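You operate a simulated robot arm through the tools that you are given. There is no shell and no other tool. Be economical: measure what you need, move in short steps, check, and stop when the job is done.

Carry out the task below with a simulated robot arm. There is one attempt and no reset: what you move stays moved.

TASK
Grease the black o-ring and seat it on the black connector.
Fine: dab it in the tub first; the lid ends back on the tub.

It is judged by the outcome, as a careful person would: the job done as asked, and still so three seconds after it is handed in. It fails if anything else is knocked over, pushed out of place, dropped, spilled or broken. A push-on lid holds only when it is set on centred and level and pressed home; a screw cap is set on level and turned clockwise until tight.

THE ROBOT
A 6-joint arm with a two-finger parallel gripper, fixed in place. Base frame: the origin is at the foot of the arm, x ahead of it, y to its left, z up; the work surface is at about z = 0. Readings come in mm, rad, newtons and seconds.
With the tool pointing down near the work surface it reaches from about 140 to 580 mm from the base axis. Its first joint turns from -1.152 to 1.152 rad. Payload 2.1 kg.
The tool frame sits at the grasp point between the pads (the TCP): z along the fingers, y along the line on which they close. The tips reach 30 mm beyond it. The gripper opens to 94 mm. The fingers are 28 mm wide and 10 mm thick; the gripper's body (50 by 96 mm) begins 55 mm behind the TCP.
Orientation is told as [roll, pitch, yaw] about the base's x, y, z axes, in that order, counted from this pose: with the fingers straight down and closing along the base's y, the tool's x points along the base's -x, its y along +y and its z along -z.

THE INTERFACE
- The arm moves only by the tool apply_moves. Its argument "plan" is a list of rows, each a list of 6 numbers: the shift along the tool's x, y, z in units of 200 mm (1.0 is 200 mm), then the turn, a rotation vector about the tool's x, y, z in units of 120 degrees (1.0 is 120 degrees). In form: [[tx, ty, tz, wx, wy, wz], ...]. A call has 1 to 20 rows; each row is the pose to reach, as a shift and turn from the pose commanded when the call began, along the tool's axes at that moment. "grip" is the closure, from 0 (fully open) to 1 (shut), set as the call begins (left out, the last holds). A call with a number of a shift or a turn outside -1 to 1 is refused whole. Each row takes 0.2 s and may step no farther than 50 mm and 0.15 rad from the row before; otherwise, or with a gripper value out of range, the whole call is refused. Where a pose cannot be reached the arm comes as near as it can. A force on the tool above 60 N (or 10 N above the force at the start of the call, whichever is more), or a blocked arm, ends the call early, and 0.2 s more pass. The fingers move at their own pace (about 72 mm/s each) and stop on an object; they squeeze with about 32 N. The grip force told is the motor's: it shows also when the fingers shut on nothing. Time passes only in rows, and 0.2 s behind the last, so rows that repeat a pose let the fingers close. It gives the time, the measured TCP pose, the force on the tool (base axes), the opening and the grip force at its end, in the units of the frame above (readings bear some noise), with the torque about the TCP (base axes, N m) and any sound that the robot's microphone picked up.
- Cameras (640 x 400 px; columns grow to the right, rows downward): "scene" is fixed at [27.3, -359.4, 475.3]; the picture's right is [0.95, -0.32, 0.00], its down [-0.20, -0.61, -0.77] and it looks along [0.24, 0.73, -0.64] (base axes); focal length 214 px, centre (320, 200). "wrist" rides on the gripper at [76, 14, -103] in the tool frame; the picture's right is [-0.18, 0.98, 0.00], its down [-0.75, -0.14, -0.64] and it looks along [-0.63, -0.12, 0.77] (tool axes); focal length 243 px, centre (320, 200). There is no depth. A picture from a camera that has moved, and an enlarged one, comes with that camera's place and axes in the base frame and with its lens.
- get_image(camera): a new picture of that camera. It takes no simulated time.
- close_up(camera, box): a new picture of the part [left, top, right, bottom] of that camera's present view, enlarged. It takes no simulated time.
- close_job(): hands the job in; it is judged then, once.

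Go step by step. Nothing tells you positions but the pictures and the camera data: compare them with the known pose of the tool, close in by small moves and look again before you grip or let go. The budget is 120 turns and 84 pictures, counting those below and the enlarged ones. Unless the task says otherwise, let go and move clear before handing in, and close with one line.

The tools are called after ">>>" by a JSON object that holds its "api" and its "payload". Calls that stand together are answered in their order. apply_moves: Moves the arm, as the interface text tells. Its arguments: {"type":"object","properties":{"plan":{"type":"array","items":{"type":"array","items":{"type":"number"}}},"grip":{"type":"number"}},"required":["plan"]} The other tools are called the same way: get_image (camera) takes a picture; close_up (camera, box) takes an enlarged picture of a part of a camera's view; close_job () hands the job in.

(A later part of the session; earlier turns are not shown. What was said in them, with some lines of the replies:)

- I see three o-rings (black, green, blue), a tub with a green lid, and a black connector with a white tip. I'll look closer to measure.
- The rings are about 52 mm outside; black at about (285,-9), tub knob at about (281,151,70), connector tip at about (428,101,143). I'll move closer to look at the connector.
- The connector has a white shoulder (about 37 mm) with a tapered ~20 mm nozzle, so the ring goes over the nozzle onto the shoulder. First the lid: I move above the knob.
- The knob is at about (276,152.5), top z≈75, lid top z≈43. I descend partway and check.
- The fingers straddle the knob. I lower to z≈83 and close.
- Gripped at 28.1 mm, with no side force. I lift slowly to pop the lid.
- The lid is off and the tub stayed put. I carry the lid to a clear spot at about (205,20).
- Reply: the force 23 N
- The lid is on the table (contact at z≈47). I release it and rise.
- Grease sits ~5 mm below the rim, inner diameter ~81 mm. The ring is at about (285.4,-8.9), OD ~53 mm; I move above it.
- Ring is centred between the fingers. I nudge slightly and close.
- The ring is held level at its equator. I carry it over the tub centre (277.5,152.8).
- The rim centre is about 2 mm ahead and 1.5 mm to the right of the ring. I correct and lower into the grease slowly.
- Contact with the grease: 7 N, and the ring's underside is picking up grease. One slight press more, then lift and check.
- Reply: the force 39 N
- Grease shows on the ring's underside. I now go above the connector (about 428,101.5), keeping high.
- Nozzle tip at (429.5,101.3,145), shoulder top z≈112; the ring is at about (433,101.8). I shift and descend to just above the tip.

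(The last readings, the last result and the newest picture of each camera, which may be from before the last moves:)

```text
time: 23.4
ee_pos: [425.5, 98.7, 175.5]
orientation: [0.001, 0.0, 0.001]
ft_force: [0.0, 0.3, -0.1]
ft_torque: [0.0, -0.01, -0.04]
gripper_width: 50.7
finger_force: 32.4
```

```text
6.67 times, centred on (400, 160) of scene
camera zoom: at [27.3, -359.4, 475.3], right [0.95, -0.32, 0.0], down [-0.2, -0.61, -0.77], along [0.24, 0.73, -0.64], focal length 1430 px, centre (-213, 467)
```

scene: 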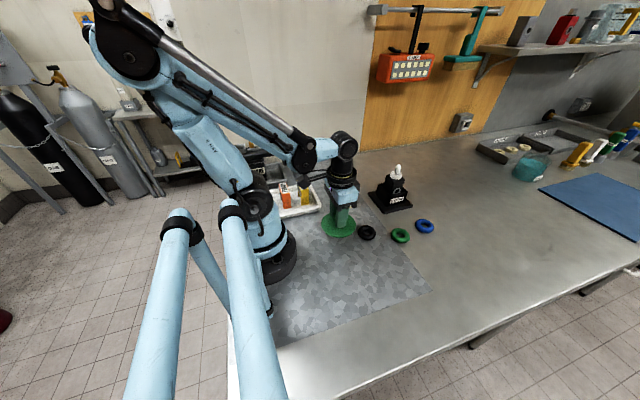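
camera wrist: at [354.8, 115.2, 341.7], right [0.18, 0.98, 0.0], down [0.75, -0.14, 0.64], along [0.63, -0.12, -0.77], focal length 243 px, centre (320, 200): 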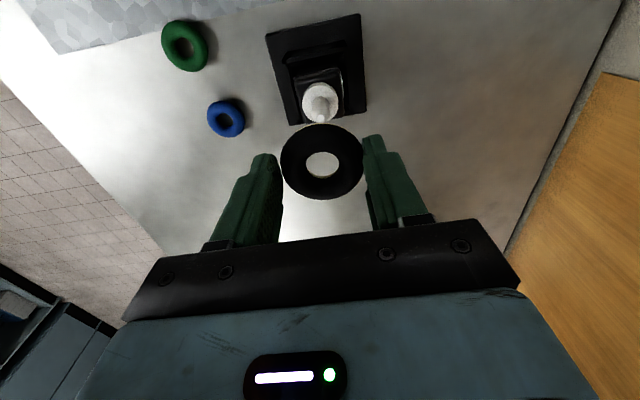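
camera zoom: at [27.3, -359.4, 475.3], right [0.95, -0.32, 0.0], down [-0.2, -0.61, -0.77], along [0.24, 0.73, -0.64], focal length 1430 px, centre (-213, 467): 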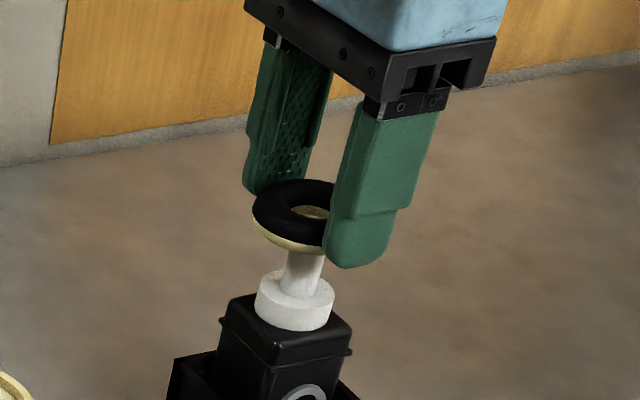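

Tip is entering the hole; ring needs about +0.8 mm in y. I go down another 12 mm.

>>> {"api": "apply_moves", "payload": {"plan": [[0, 0.004, 0.0, 0, 0, 0], [0, 0.004, 0.03, 0, 0, 0], [0, 0.004, 0.06, 0, 0, 0]]}}

>>> {"api": "close_up", "payload": {"camera": "wrist", "box": [260, 80, 380, 210]}}

>>> {"api": "close_up", "payload": {"camera": "scene", "box": [370, 130, 430, 190]}}

```text
time: 24.2
ee_pos: [425.6, 99.6, 163.7]
orientation: [0.002, -0.001, 0.002]
ft_force: [0.1, -0.5, -0.6]
ft_torque: [-0.01, 0.02, -0.04]
gripper_width: 51.0
finger_force: 31.3
```

```text
3.08 times, centred on (320, 145) of wrist
camera zoom: at [350.1, 114.7, 266.0], right [0.18, 0.98, 0.0], down [0.75, -0.14, 0.64], along [0.63, -0.12, -0.77], focal length 746 px, centre (320, 369)
```

zoom: 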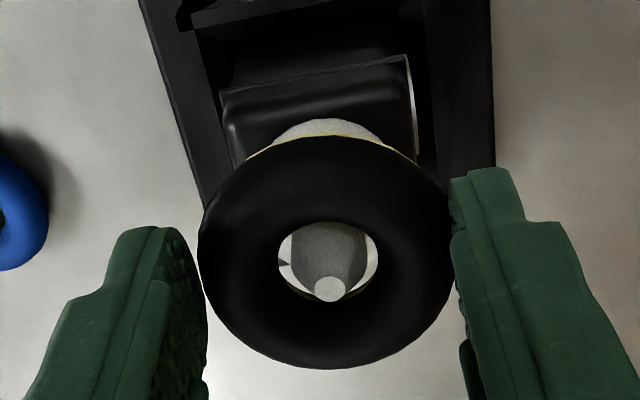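

```text
6.67 times, centred on (400, 160) of scene
camera zoom: at [27.3, -359.4, 475.3], right [0.95, -0.32, 0.0], down [-0.2, -0.61, -0.77], along [0.24, 0.73, -0.64], focal length 1430 px, centre (-213, 467)
```

zoom: 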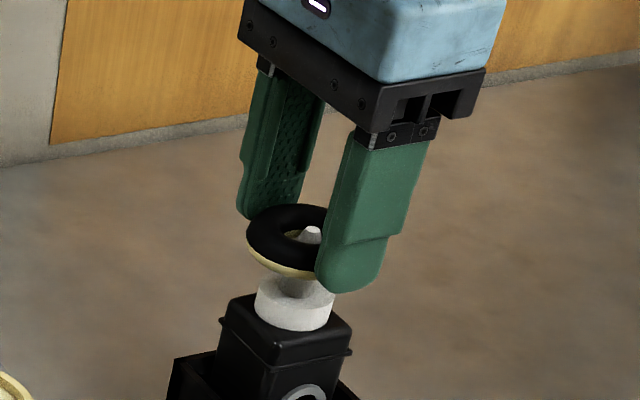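

Well centred. I continue down toward the shoulder.

>>> {"api": "apply_moves", "payload": {"plan": [[0, 0, 0.03, 0, 0, 0], [0, 0, 0.05, 0, 0, 0], [0, 0, 0.065, 0, 0, 0]]}}

>>> {"api": "close_up", "payload": {"camera": "wrist", "box": [260, 80, 380, 210]}}

>>> {"api": "close_up", "payload": {"camera": "scene", "box": [370, 130, 430, 190]}}

```text
time: 25.0
ee_pos: [425.4, 100.0, 150.3]
orientation: [0.002, -0.001, 0.002]
ft_force: [-0.2, -0.3, 0.2]
ft_torque: [-0.02, 0.0, -0.03]
gripper_width: 50.8
finger_force: 32.3
```

```text
3.08 times, centred on (320, 145) of wrist
camera zoom: at [350.8, 115.0, 253.1], right [0.18, 0.98, 0.0], down [0.75, -0.14, 0.64], along [0.63, -0.12, -0.77], focal length 746 px, centre (320, 369)
```

zoom: 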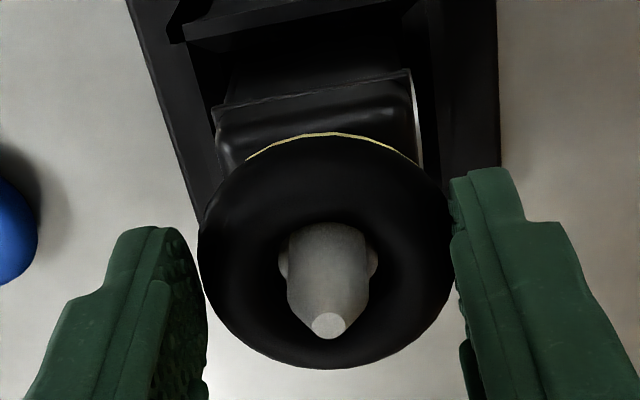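

```text
6.67 times, centred on (400, 160) of scene
camera zoom: at [27.3, -359.4, 475.3], right [0.95, -0.32, 0.0], down [-0.2, -0.61, -0.77], along [0.24, 0.73, -0.64], focal length 1430 px, centre (-213, 467)
```

zoom: 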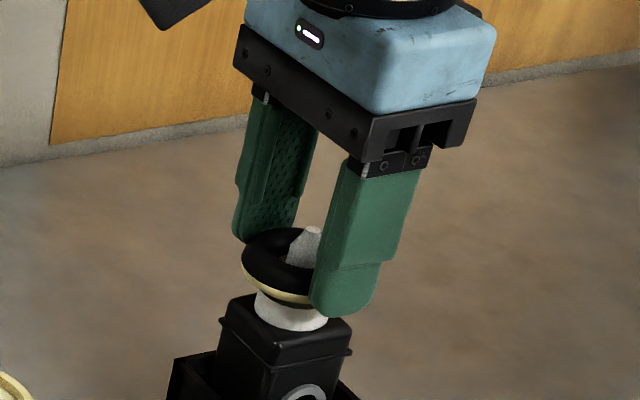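

Still centred and no contact force. A few mm more, in small rows.

>>> {"api": "apply_moves", "payload": {"plan": [[0, 0, 0.005, 0, 0, 0], [0, 0, 0.01, 0, 0, 0], [0, 0, 0.015, 0, 0, 0]]}}

```text
time: 25.8
ee_pos: [425.9, 98.7, 148.1]
orientation: [0.001, -0.001, 0.002]
ft_force: [0.5, -0.4, 0.4]
ft_torque: [0.04, -0.04, 0.0]
gripper_width: 50.7
finger_force: 32.1
```

>>> {"api": "apply_moves", "payload": {"plan": [[0, 0, 0.005, 0, 0, 0], [0, 0, 0.01, 0, 0, 0]]}}

>>> {"api": "close_up", "payload": {"camera": "scene", "box": [380, 150, 420, 190]}}

```text
time: 26.4
ee_pos: [425.7, 99.0, 145.2]
orientation: [0.002, 0.0, 0.003]
ft_force: [0.8, -0.7, 0.2]
ft_torque: [0.03, 0.0, 0.01]
gripper_width: 51.0
finger_force: 32.3
```

```text
10.00 times, centred on (400, 170) of scene
camera zoom: at [27.3, -359.4, 475.3], right [0.95, -0.32, 0.0], down [-0.2, -0.61, -0.77], along [0.24, 0.73, -0.64], focal length 2145 px, centre (-480, 500)
```

zoom: 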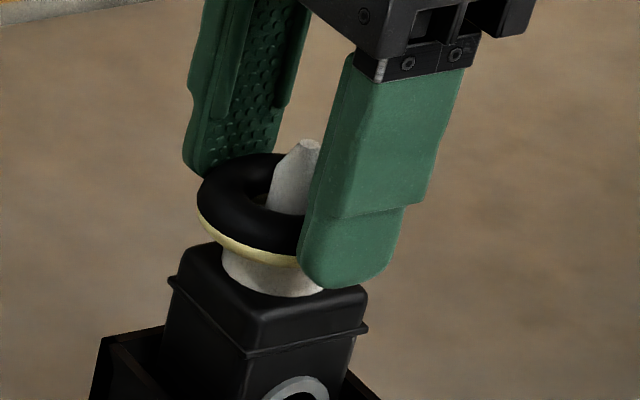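

>>> {"api": "apply_moves", "payload": {"plan": [[0, 0, 0.005, 0, 0, 0], [0, 0, 0.01, 0, 0, 0]]}}

```text
time: 27.0
ee_pos: [426.7, 100.1, 145.1]
orientation: [0.002, 0.001, 0.001]
ft_force: [-0.2, 1.3, 34.7]
ft_torque: [0.01, -0.07, 0.0]
gripper_width: 50.5
finger_force: 32.2
```

Contact at 35 N: the ring is on the shoulder. I ease off and open.

>>> {"api": "apply_moves", "payload": {"plan": [[0, 0, -0.007, 0, 0, 0], [0, 0, -0.007, 0, 0, 0]]}}

>>> {"api": "apply_moves", "payload": {"plan": [[0, 0, 0, 0, 0, 0], [0, 0, 0, 0, 0, 0], [0, 0, 0, 0, 0, 0], [0, 0, 0, 0, 0, 0]], "grip": 0}}

>>> {"api": "close_up", "payload": {"camera": "scene", "box": [370, 130, 430, 190]}}

>>> {"api": "close_up", "payload": {"camera": "wrist", "box": [260, 80, 380, 210]}}

```text
time: 27.6
ee_pos: [425.3, 99.0, 144.5]
orientation: [0.001, -0.001, 0.0]
ft_force: [-0.2, 1.3, 13.7]
ft_torque: [0.0, -0.04, -0.01]
gripper_width: 50.8
finger_force: 31.6
```

```text
time: 28.6
ee_pos: [425.3, 99.4, 144.0]
orientation: [0.001, 0.0, 0.002]
ft_force: [0.8, -1.0, -0.2]
ft_torque: [0.03, 0.01, 0.03]
gripper_width: 94.1
finger_force: 0.0
```

```text
6.67 times, centred on (400, 160) of scene
camera zoom: at [27.3, -359.4, 475.3], right [0.95, -0.32, 0.0], down [-0.2, -0.61, -0.77], along [0.24, 0.73, -0.64], focal length 1430 px, centre (-213, 467)
```

zoom: 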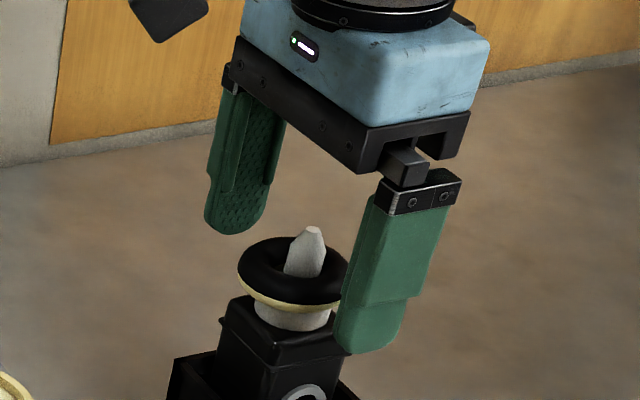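

```text
3.08 times, centred on (320, 145) of wrist
camera zoom: at [350.5, 115.7, 247.5], right [0.18, 0.98, 0.0], down [0.75, -0.14, 0.64], along [0.63, -0.12, -0.77], focal length 746 px, centre (320, 369)
```

zoom: 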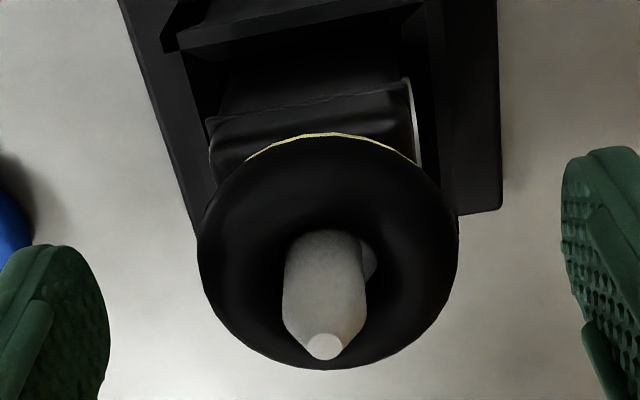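

The ring sits over the nozzle on the shoulder. I rise clear and look again.

>>> {"api": "apply_moves", "payload": {"plan": [[0, 0, -0.1, 0, 0, 0], [0, 0, -0.3, 0, 0, 0], [0, 0, -0.5, 0, 0, 0], [0.15, 0, -0.6, 0, 0, 0], [0.3, -0.05, -0.6, 0, 0, 0]]}}

>>> {"api": "close_up", "payload": {"camera": "scene", "box": [370, 150, 430, 210]}}

>>> {"api": "close_up", "payload": {"camera": "wrist", "box": [260, 80, 400, 230]}}

```text
time: 29.8
ee_pos: [363.8, 89.3, 265.4]
orientation: [0.001, 0.0, 0.0]
ft_force: [0.1, 0.1, -0.3]
ft_torque: [-0.02, 0.0, -0.01]
gripper_width: 93.8
finger_force: 0.0
```

```text
6.67 times, centred on (400, 180) of scene
camera zoom: at [27.3, -359.4, 475.3], right [0.95, -0.32, 0.0], down [-0.2, -0.61, -0.77], along [0.24, 0.73, -0.64], focal length 1430 px, centre (-213, 333)
```

zoom: 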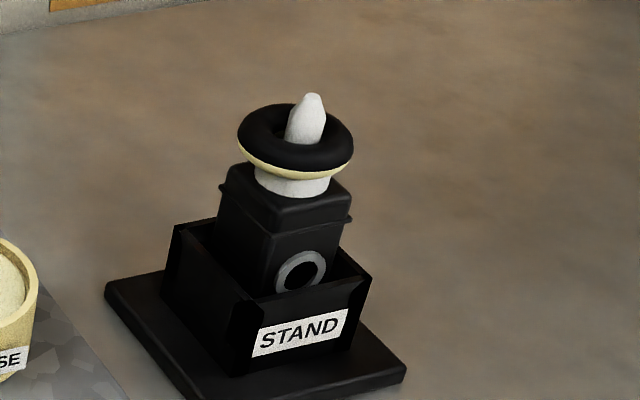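

```text
2.67 times, centred on (330, 155) of wrist
camera zoom: at [289.3, 104.2, 368.0], right [0.18, 0.98, 0.0], down [0.75, -0.14, 0.64], along [0.63, -0.12, -0.77], focal length 647 px, centre (293, 320)
```

zoom: 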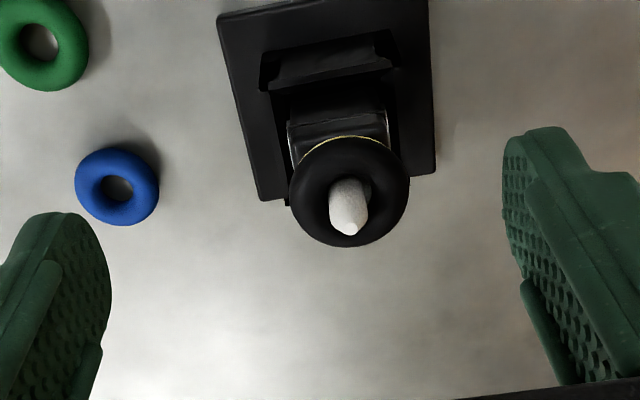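

The ring is seated level. Now back to the lid at (204.5,19).

>>> {"api": "apply_moves", "payload": {"plan": [[0.15, -0.07, 0.1, 0, 0, 0], [0.31, -0.14, 0.22, 0, 0, 0], [0.48, -0.21, 0.34, 0, 0, 0], [0.65, -0.28, 0.46, 0, 0, 0], [0.797, -0.351, 0.58, 0, 0, 0], [0.797, -0.351, 0.78, 0, 0, 0], [0.797, -0.351, 0.93, 0, 0, 0]]}}

>>> {"api": "get_image", "payload": {"camera": "wrist"}}

>>> {"api": "close_up", "payload": {"camera": "scene", "box": [290, 170, 390, 250]}}

```text
time: 31.4
ee_pos: [207.2, 21.1, 78.2]
orientation: [0.001, 0.001, 0.002]
ft_force: [0.1, 0.5, -0.8]
ft_torque: [-0.01, 0.0, 0.0]
gripper_width: 94.0
finger_force: 0.1
```

```text
29 pictures are left
camera wrist: at [131.3, 36.6, 181.0], right [0.18, 0.98, 0.0], down [0.75, -0.14, 0.64], along [0.63, -0.12, -0.77], focal length 243 px, centre (320, 200)
```

wrist: 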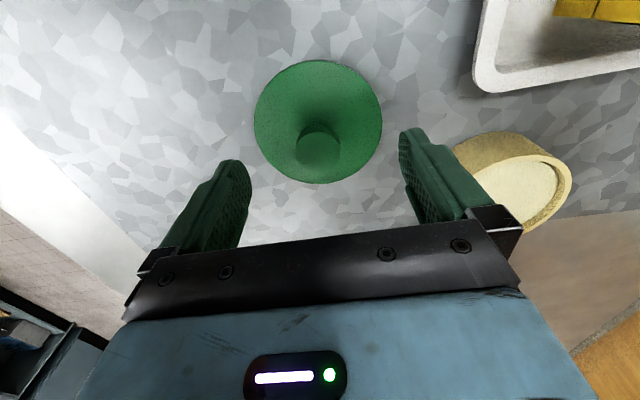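

```text
5.00 times, centred on (340, 210) of scene
camera zoom: at [27.3, -359.4, 475.3], right [0.95, -0.32, 0.0], down [-0.2, -0.61, -0.77], along [0.24, 0.73, -0.64], focal length 1072 px, centre (220, 150)
```

zoom: 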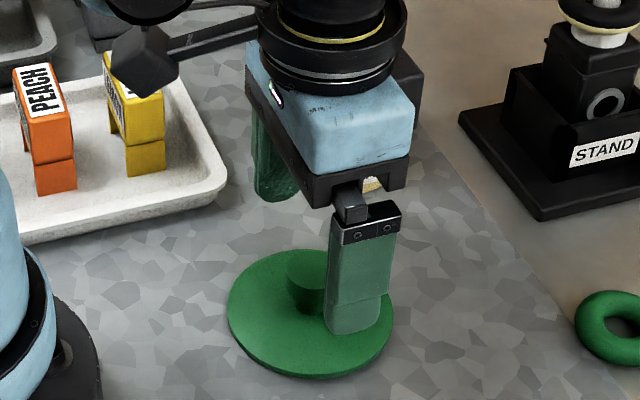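

>>> {"api": "apply_moves", "payload": {"plan": [[0.011, -0.009, 0.1, 0, 0, 0], [0.011, -0.009, 0.15, 0, 0, 0]]}}

>>> {"api": "close_up", "payload": {"camera": "wrist", "box": [220, 60, 420, 240]}}

```text
time: 32.0
ee_pos: [205.5, 17.7, 49.2]
orientation: [0.002, 0.0, 0.001]
ft_force: [-0.1, 0.3, 0.0]
ft_torque: [0.0, 0.01, 0.01]
gripper_width: 94.0
finger_force: 0.1
```

```text
2.22 times, centred on (320, 150) of wrist
camera zoom: at [129.0, 33.6, 151.4], right [0.18, 0.98, 0.0], down [0.75, -0.14, 0.64], along [0.63, -0.12, -0.77], focal length 539 px, centre (320, 311)
```

zoom: 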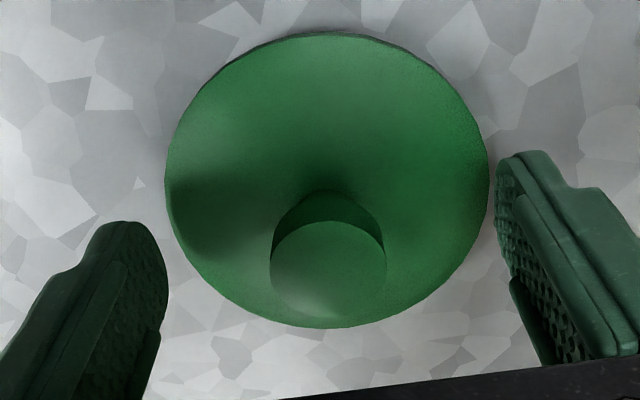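

>>> {"api": "apply_moves", "payload": {"plan": [[0, 0.006, 0.007, 0, 0, 0]]}}

>>> {"api": "apply_moves", "payload": {"plan": [[0, 0, 0, 0, 0, 0], [0, 0, 0, 0, 0, 0], [0, 0, 0, 0, 0, 0], [0, 0, 0, 0, 0, 0]], "grip": 1}}

>>> {"api": "apply_moves", "payload": {"plan": [[0, 0, -0.1, 0, 0, 0], [0, 0, -0.3, 0, 0, 0], [0, 0, -0.5, 0, 0, 0]]}}

>>> {"api": "close_up", "payload": {"camera": "wrist", "box": [220, 60, 420, 240]}}

>>> {"api": "close_up", "payload": {"camera": "scene", "box": [290, 150, 390, 230]}}

```text
time: 32.4
ee_pos: [203.8, 18.8, 46.9]
orientation: [0.003, 0.0, 0.001]
ft_force: [-0.5, -0.8, 0.2]
ft_torque: [0.0, 0.01, 0.03]
gripper_width: 94.1
finger_force: 0.1
```

```text
time: 33.4
ee_pos: [203.8, 19.7, 48.2]
orientation: [0.002, -0.001, 0.002]
ft_force: [-0.9, 0.4, -0.2]
ft_torque: [0.0, -0.01, -0.04]
gripper_width: 28.6
finger_force: 32.1
```

```text
time: 34.2
ee_pos: [204.3, 18.7, 147.2]
orientation: [0.001, 0.0, 0.001]
ft_force: [-0.2, -0.1, -1.3]
ft_torque: [-0.02, 0.0, 0.02]
gripper_width: 28.4
finger_force: 32.1
```

```text
2.22 times, centred on (320, 150) of wrist
camera zoom: at [127.9, 33.6, 249.6], right [0.18, 0.98, 0.0], down [0.75, -0.14, 0.64], along [0.63, -0.12, -0.77], focal length 539 px, centre (320, 311)
```

zoom: 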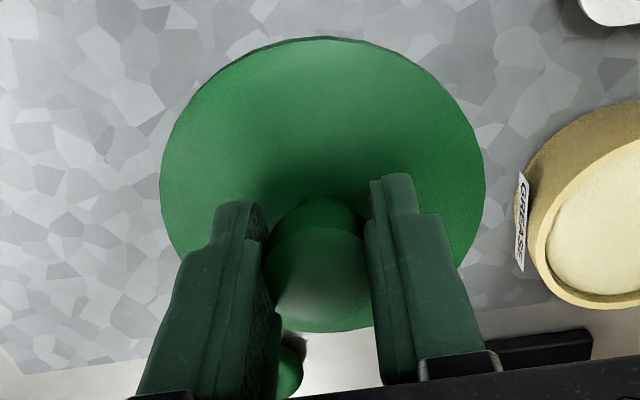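

```text
5.00 times, centred on (340, 190) of scene
camera zoom: at [27.3, -359.4, 475.3], right [0.95, -0.32, 0.0], down [-0.2, -0.61, -0.77], along [0.24, 0.73, -0.64], focal length 1072 px, centre (220, 250)
```

zoom: 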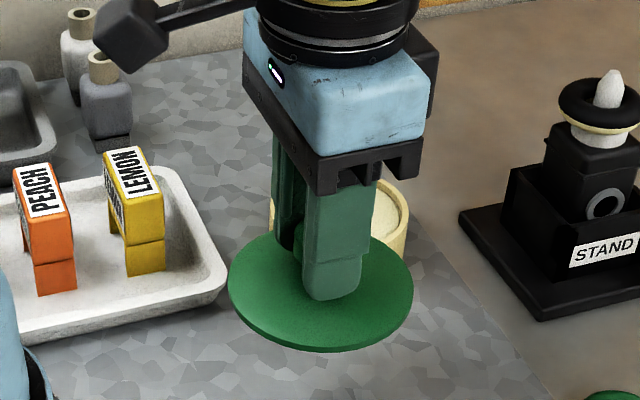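

Lid held level. I carry it over the tub and lower to just above the rim.

>>> {"api": "apply_moves", "payload": {"plan": [[-0.1, 0.18, 0, 0, 0, 0], [-0.2, 0.36, 0, 0, 0, 0], [-0.3, 0.54, 0, 0, 0, 0], [-0.364, 0.672, 0, 0, 0, 0], [-0.364, 0.672, 0.15, 0, 0, 0], [-0.364, 0.672, 0.25, 0, 0, 0], [-0.364, 0.672, 0.25, 0, 0, 0]]}}

>>> {"api": "close_up", "payload": {"camera": "wrist", "box": [220, 60, 420, 240]}}

>>> {"api": "close_up", "payload": {"camera": "scene", "box": [320, 160, 380, 220]}}

```text
time: 35.8
ee_pos: [275.9, 153.7, 96.9]
orientation: [0.002, 0.001, 0.002]
ft_force: [0.5, -0.4, -0.3]
ft_torque: [0.0, -0.03, 0.0]
gripper_width: 28.4
finger_force: 32.0
```

```text
2.22 times, centred on (320, 150) of wrist
camera zoom: at [201.1, 168.9, 200.2], right [0.18, 0.98, 0.0], down [0.75, -0.14, 0.64], along [0.63, -0.12, -0.77], focal length 539 px, centre (320, 311)
```

zoom: 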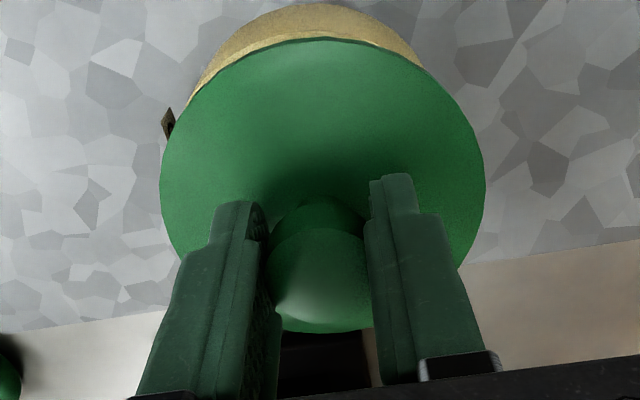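

```text
6.67 times, centred on (350, 190) of scene
camera zoom: at [27.3, -359.4, 475.3], right [0.95, -0.32, 0.0], down [-0.2, -0.61, -0.77], along [0.24, 0.73, -0.64], focal length 1430 px, centre (120, 267)
```

zoom: 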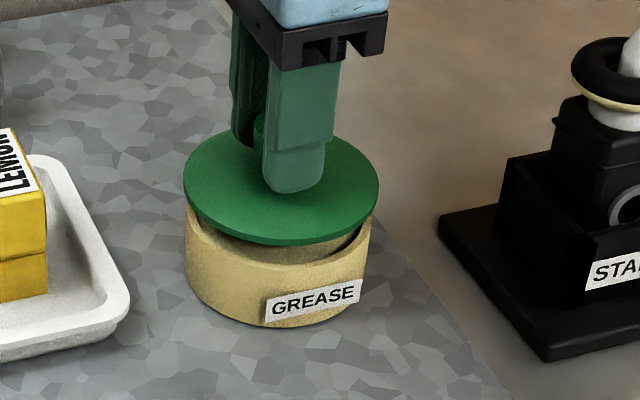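

Lid and tub are aligned in the scene view. I lower to just about seating.

>>> {"api": "apply_moves", "payload": {"plan": [[0, 0, 0.02, 0, 0, 0], [0, 0, 0.04, 0, 0, 0], [0, 0, 0.055, 0, 0, 0]]}}

>>> {"api": "close_up", "payload": {"camera": "scene", "box": [320, 160, 380, 220]}}

>>> {"api": "close_up", "payload": {"camera": "wrist", "box": [220, 60, 420, 240]}}

```text
time: 36.6
ee_pos: [276.7, 152.1, 87.2]
orientation: [0.003, 0.001, 0.002]
ft_force: [-1.0, 0.3, -0.1]
ft_torque: [0.0, 0.01, 0.0]
gripper_width: 28.4
finger_force: 31.7
```

```text
6.67 times, centred on (350, 190) of scene
camera zoom: at [27.3, -359.4, 475.3], right [0.95, -0.32, 0.0], down [-0.2, -0.61, -0.77], along [0.24, 0.73, -0.64], focal length 1430 px, centre (120, 267)
```

zoom: 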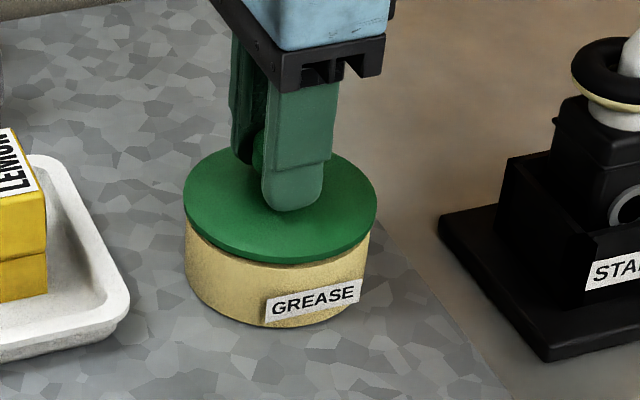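

```text
2.22 times, centred on (320, 150) of wrist
camera zoom: at [201.4, 168.7, 189.5], right [0.18, 0.98, 0.0], down [0.75, -0.14, 0.64], along [0.63, -0.12, -0.77], focal length 539 px, centre (320, 311)
```

zoom: 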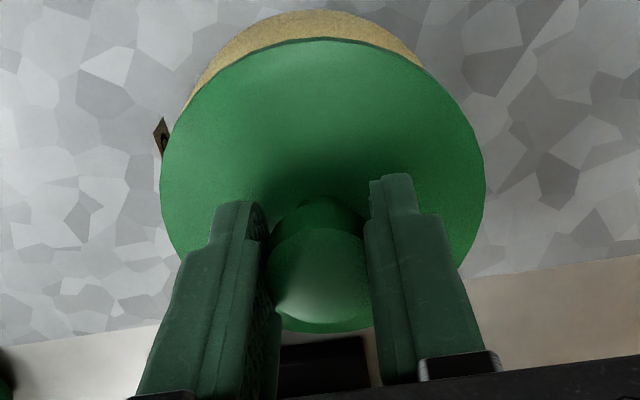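

Aligned. I press down in small steps.

>>> {"api": "apply_moves", "payload": {"plan": [[0, 0, 0.006, 0, 0, 0], [0, 0, 0.012, 0, 0, 0], [0, 0, 0.018, 0, 0, 0], [0, 0, 0.022, 0, 0, 0]]}}

>>> {"api": "close_up", "payload": {"camera": "scene", "box": [320, 160, 380, 220]}}

```text
time: 37.6
ee_pos: [276.5, 154.7, 82.9]
orientation: [0.0, 0.0, -0.001]
ft_force: [-2.2, -5.5, 23.2]
ft_torque: [-0.14, 0.02, -0.02]
gripper_width: 28.4
finger_force: 32.5
```

```text
6.67 times, centred on (350, 190) of scene
camera zoom: at [27.2, -359.4, 475.3], right [0.95, -0.32, 0.0], down [-0.2, -0.61, -0.77], along [0.24, 0.73, -0.64], focal length 1430 px, centre (120, 267)
```

zoom: 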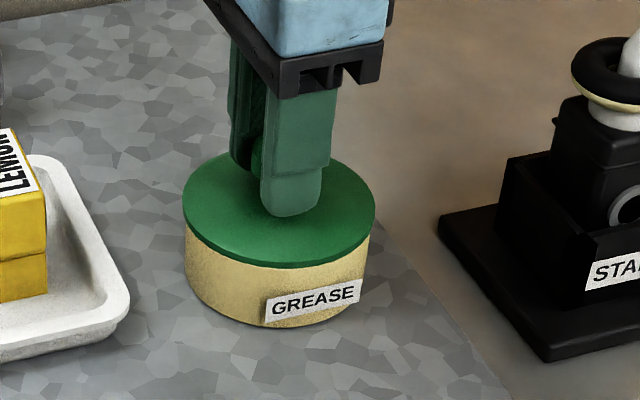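

At seated height with 23 N. One firmer press to bring it home.

>>> {"api": "apply_moves", "payload": {"plan": [[0, 0, 0.004, 0, 0, 0], [0, 0, 0.008, 0, 0, 0], [0, 0, 0.01, 0, 0, 0]]}}

```text
time: 38.4
ee_pos: [277.7, 154.0, 81.3]
orientation: [-0.001, 0.0, -0.001]
ft_force: [-2.3, -7.4, 55.4]
ft_torque: [-0.38, -0.18, 0.01]
gripper_width: 28.3
finger_force: 31.7
```

>>> {"api": "apply_moves", "payload": {"plan": [[0, 0, -0.008, 0, 0, 0], [0, 0, -0.018, 0, 0, 0], [0, 0, -0.018, 0, 0, 0]]}}

>>> {"api": "apply_moves", "payload": {"plan": [[0, 0, 0, 0, 0, 0], [0, 0, 0, 0, 0, 0], [0, 0, 0, 0, 0, 0], [0, 0, 0, 0, 0, 0]], "grip": 0}}

>>> {"api": "close_up", "payload": {"camera": "scene", "box": [320, 160, 380, 220]}}

```text
time: 39.2
ee_pos: [277.4, 153.8, 83.2]
orientation: [0.0, -0.001, 0.001]
ft_force: [-0.3, 0.4, -0.7]
ft_torque: [0.01, 0.02, 0.04]
gripper_width: 28.2
finger_force: 32.3
```

```text
time: 40.2
ee_pos: [277.1, 155.1, 85.0]
orientation: [0.002, 0.0, 0.001]
ft_force: [-0.2, -0.6, -0.5]
ft_torque: [0.0, -0.01, -0.01]
gripper_width: 94.0
finger_force: 0.0
```

```text
6.67 times, centred on (350, 190) of scene
camera zoom: at [27.3, -359.4, 475.3], right [0.95, -0.32, 0.0], down [-0.2, -0.61, -0.77], along [0.24, 0.73, -0.64], focal length 1430 px, centre (120, 267)
```

zoom: 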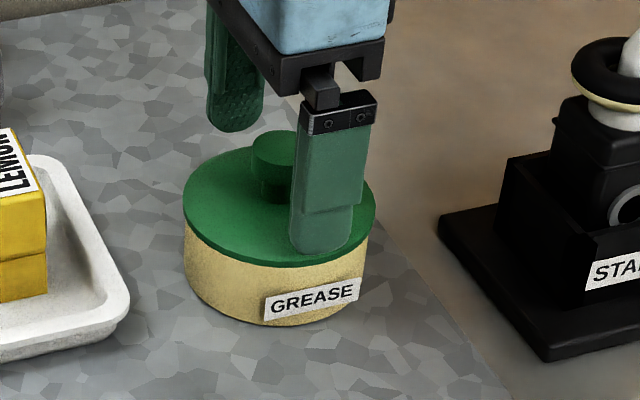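

Released. To be sure the lid is home, I'll rise, close the fingers and press squarely on the knob top.

>>> {"api": "apply_moves", "payload": {"plan": [[0, 0, -0.1, 0, 0, 0], [0, 0, -0.22, 0, 0, 0]]}}

>>> {"api": "close_up", "payload": {"camera": "scene", "box": [320, 160, 380, 220]}}

>>> {"api": "apply_moves", "payload": {"plan": [[0, -0.004, 0, 0, 0, 0], [0, -0.004, 0, 0, 0, 0], [0, -0.004, 0, 0, 0, 0], [0, -0.004, 0.04, 0, 0, 0]], "grip": 1}}

>>> {"api": "close_up", "payload": {"camera": "wrist", "box": [220, 60, 420, 240]}}

```text
time: 40.8
ee_pos: [276.4, 154.5, 128.7]
orientation: [0.002, -0.001, 0.003]
ft_force: [0.0, -0.1, 0.6]
ft_torque: [0.02, 0.0, -0.01]
gripper_width: 94.0
finger_force: 0.0
```

```text
6.67 times, centred on (350, 190) of scene
camera zoom: at [27.3, -359.4, 475.3], right [0.95, -0.32, 0.0], down [-0.2, -0.61, -0.77], along [0.24, 0.73, -0.64], focal length 1430 px, centre (120, 267)
```

zoom: 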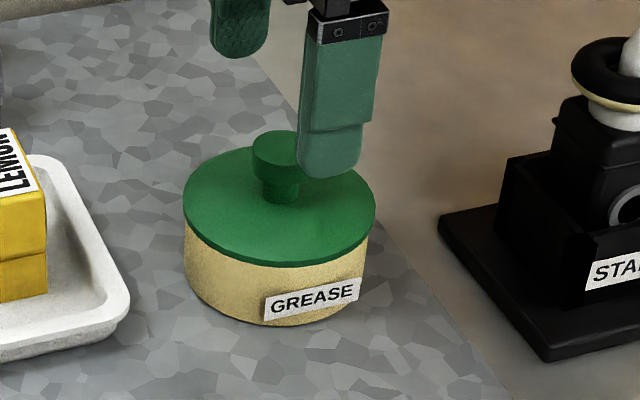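

```text
time: 41.8
ee_pos: [275.5, 153.2, 120.5]
orientation: [0.002, 0.0, 0.003]
ft_force: [0.5, -0.3, 0.4]
ft_torque: [-0.01, -0.01, -0.03]
gripper_width: 0.2
finger_force: 32.6
```

```text
2.22 times, centred on (320, 150) of wrist
camera zoom: at [201.6, 168.4, 223.7], right [0.18, 0.98, 0.0], down [0.75, -0.14, 0.64], along [0.63, -0.12, -0.77], focal length 539 px, centre (320, 311)
```

zoom: 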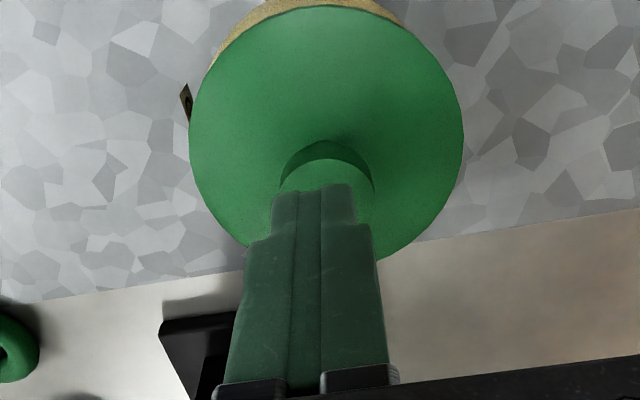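

>>> {"api": "apply_moves", "payload": {"plan": [[-0.006, 0, 0.03, 0, 0, 0], [-0.006, 0, 0.055, 0, 0, 0], [-0.006, 0, 0.065, 0, 0, 0]]}}

>>> {"api": "apply_moves", "payload": {"plan": [[0, 0, 0.006, 0, 0, 0], [0, 0, 0.012, 0, 0, 0]]}}

```text
time: 42.6
ee_pos: [278.3, 152.9, 107.6]
orientation: [0.002, 0.001, 0.001]
ft_force: [-0.5, 0.2, -0.3]
ft_torque: [0.01, 0.0, 0.0]
gripper_width: 0.3
finger_force: 32.3
```

```text
time: 43.2
ee_pos: [277.7, 152.4, 105.4]
orientation: [0.003, 0.002, 0.003]
ft_force: [-5.4, -2.1, 52.0]
ft_torque: [-0.05, 0.1, -0.03]
gripper_width: 0.2
finger_force: 31.8
```

Firm 52 N on the knob: the lid is solidly home. I retreat and check everything.

>>> {"api": "apply_moves", "payload": {"plan": [[0, 0, -0.05, 0, 0, 0], [0, 0, -0.25, 0, 0, 0], [0, 0, -0.45, 0, 0, 0], [0.1, 0, -0.65, 0, 0, 0]]}}

>>> {"api": "apply_moves", "payload": {"plan": [[0.05, -0.1, -0.1, 0, 0, 0], [0.05, -0.1, -0.1, 0, 0, 0], [0.05, -0.1, -0.1, 0, 0, 0]], "grip": 0}}

>>> {"api": "close_up", "payload": {"camera": "scene", "box": [280, 140, 440, 250]}}

>>> {"api": "close_up", "payload": {"camera": "scene", "box": [320, 170, 370, 215]}}

>>> {"api": "get_image", "payload": {"camera": "wrist"}}

```text
time: 44.2
ee_pos: [256.2, 151.6, 234.5]
orientation: [0.002, -0.001, 0.001]
ft_force: [0.5, -0.2, 0.4]
ft_torque: [-0.01, 0.0, 0.0]
gripper_width: 0.2
finger_force: 32.3
```

```text
time: 45.0
ee_pos: [248.1, 131.1, 255.2]
orientation: [0.002, 0.0, 0.002]
ft_force: [0.6, 0.7, 0.3]
ft_torque: [0.0, 0.02, -0.05]
gripper_width: 94.0
finger_force: 0.1
```

```text
3.64 times, centred on (360, 195) of scene
camera zoom: at [27.3, -359.4, 475.3], right [0.95, -0.32, 0.0], down [-0.2, -0.61, -0.77], along [0.24, 0.73, -0.64], focal length 780 px, centre (174, 218)
```

zoom: 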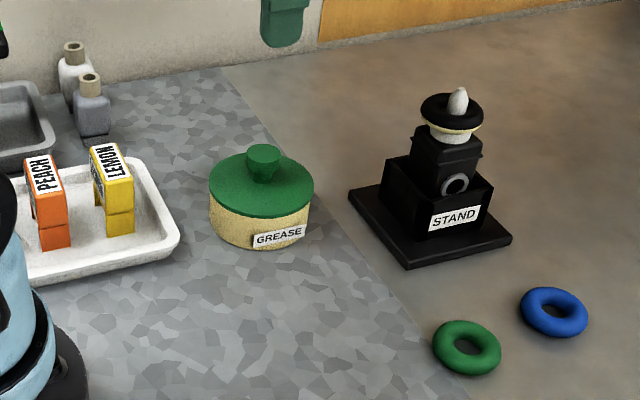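

```text
8.89 times, centred on (345, 192) of scene
camera zoom: at [27.3, -359.4, 475.3], right [0.95, -0.32, 0.0], down [-0.2, -0.61, -0.77], along [0.24, 0.73, -0.64], focal length 1906 px, centre (98, 267)
```

zoom: 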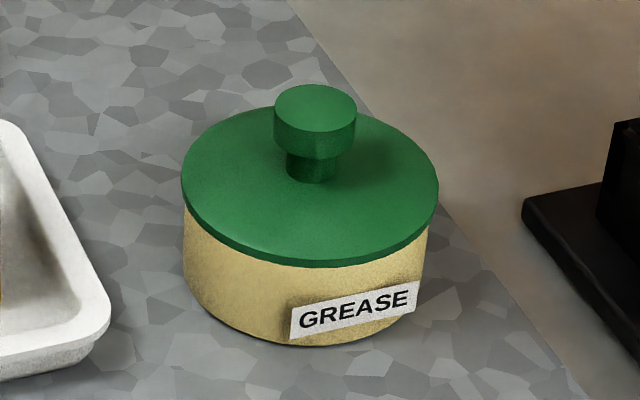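

```text
14 pictures are left
camera wrist: at [172.5, 146.3, 356.9], right [0.18, 0.98, 0.0], down [0.75, -0.14, 0.64], along [0.63, -0.12, -0.77], focal length 243 px, centre (320, 200)
```

wrist: 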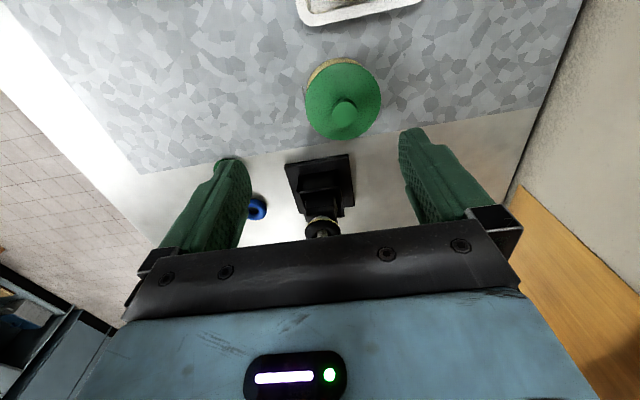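

The lid is level and centred on the tub, and the greased ring sits level on the connector. Nothing else has moved, so I'm handing in.

>>> {"api": "close_job", "payload": {}}

```text
The job is handed in.
```

I dabbed the black o-ring in the grease and seated it level on the black connector's shoulder. The lid is pressed back on the tub, and nothing else was moved.
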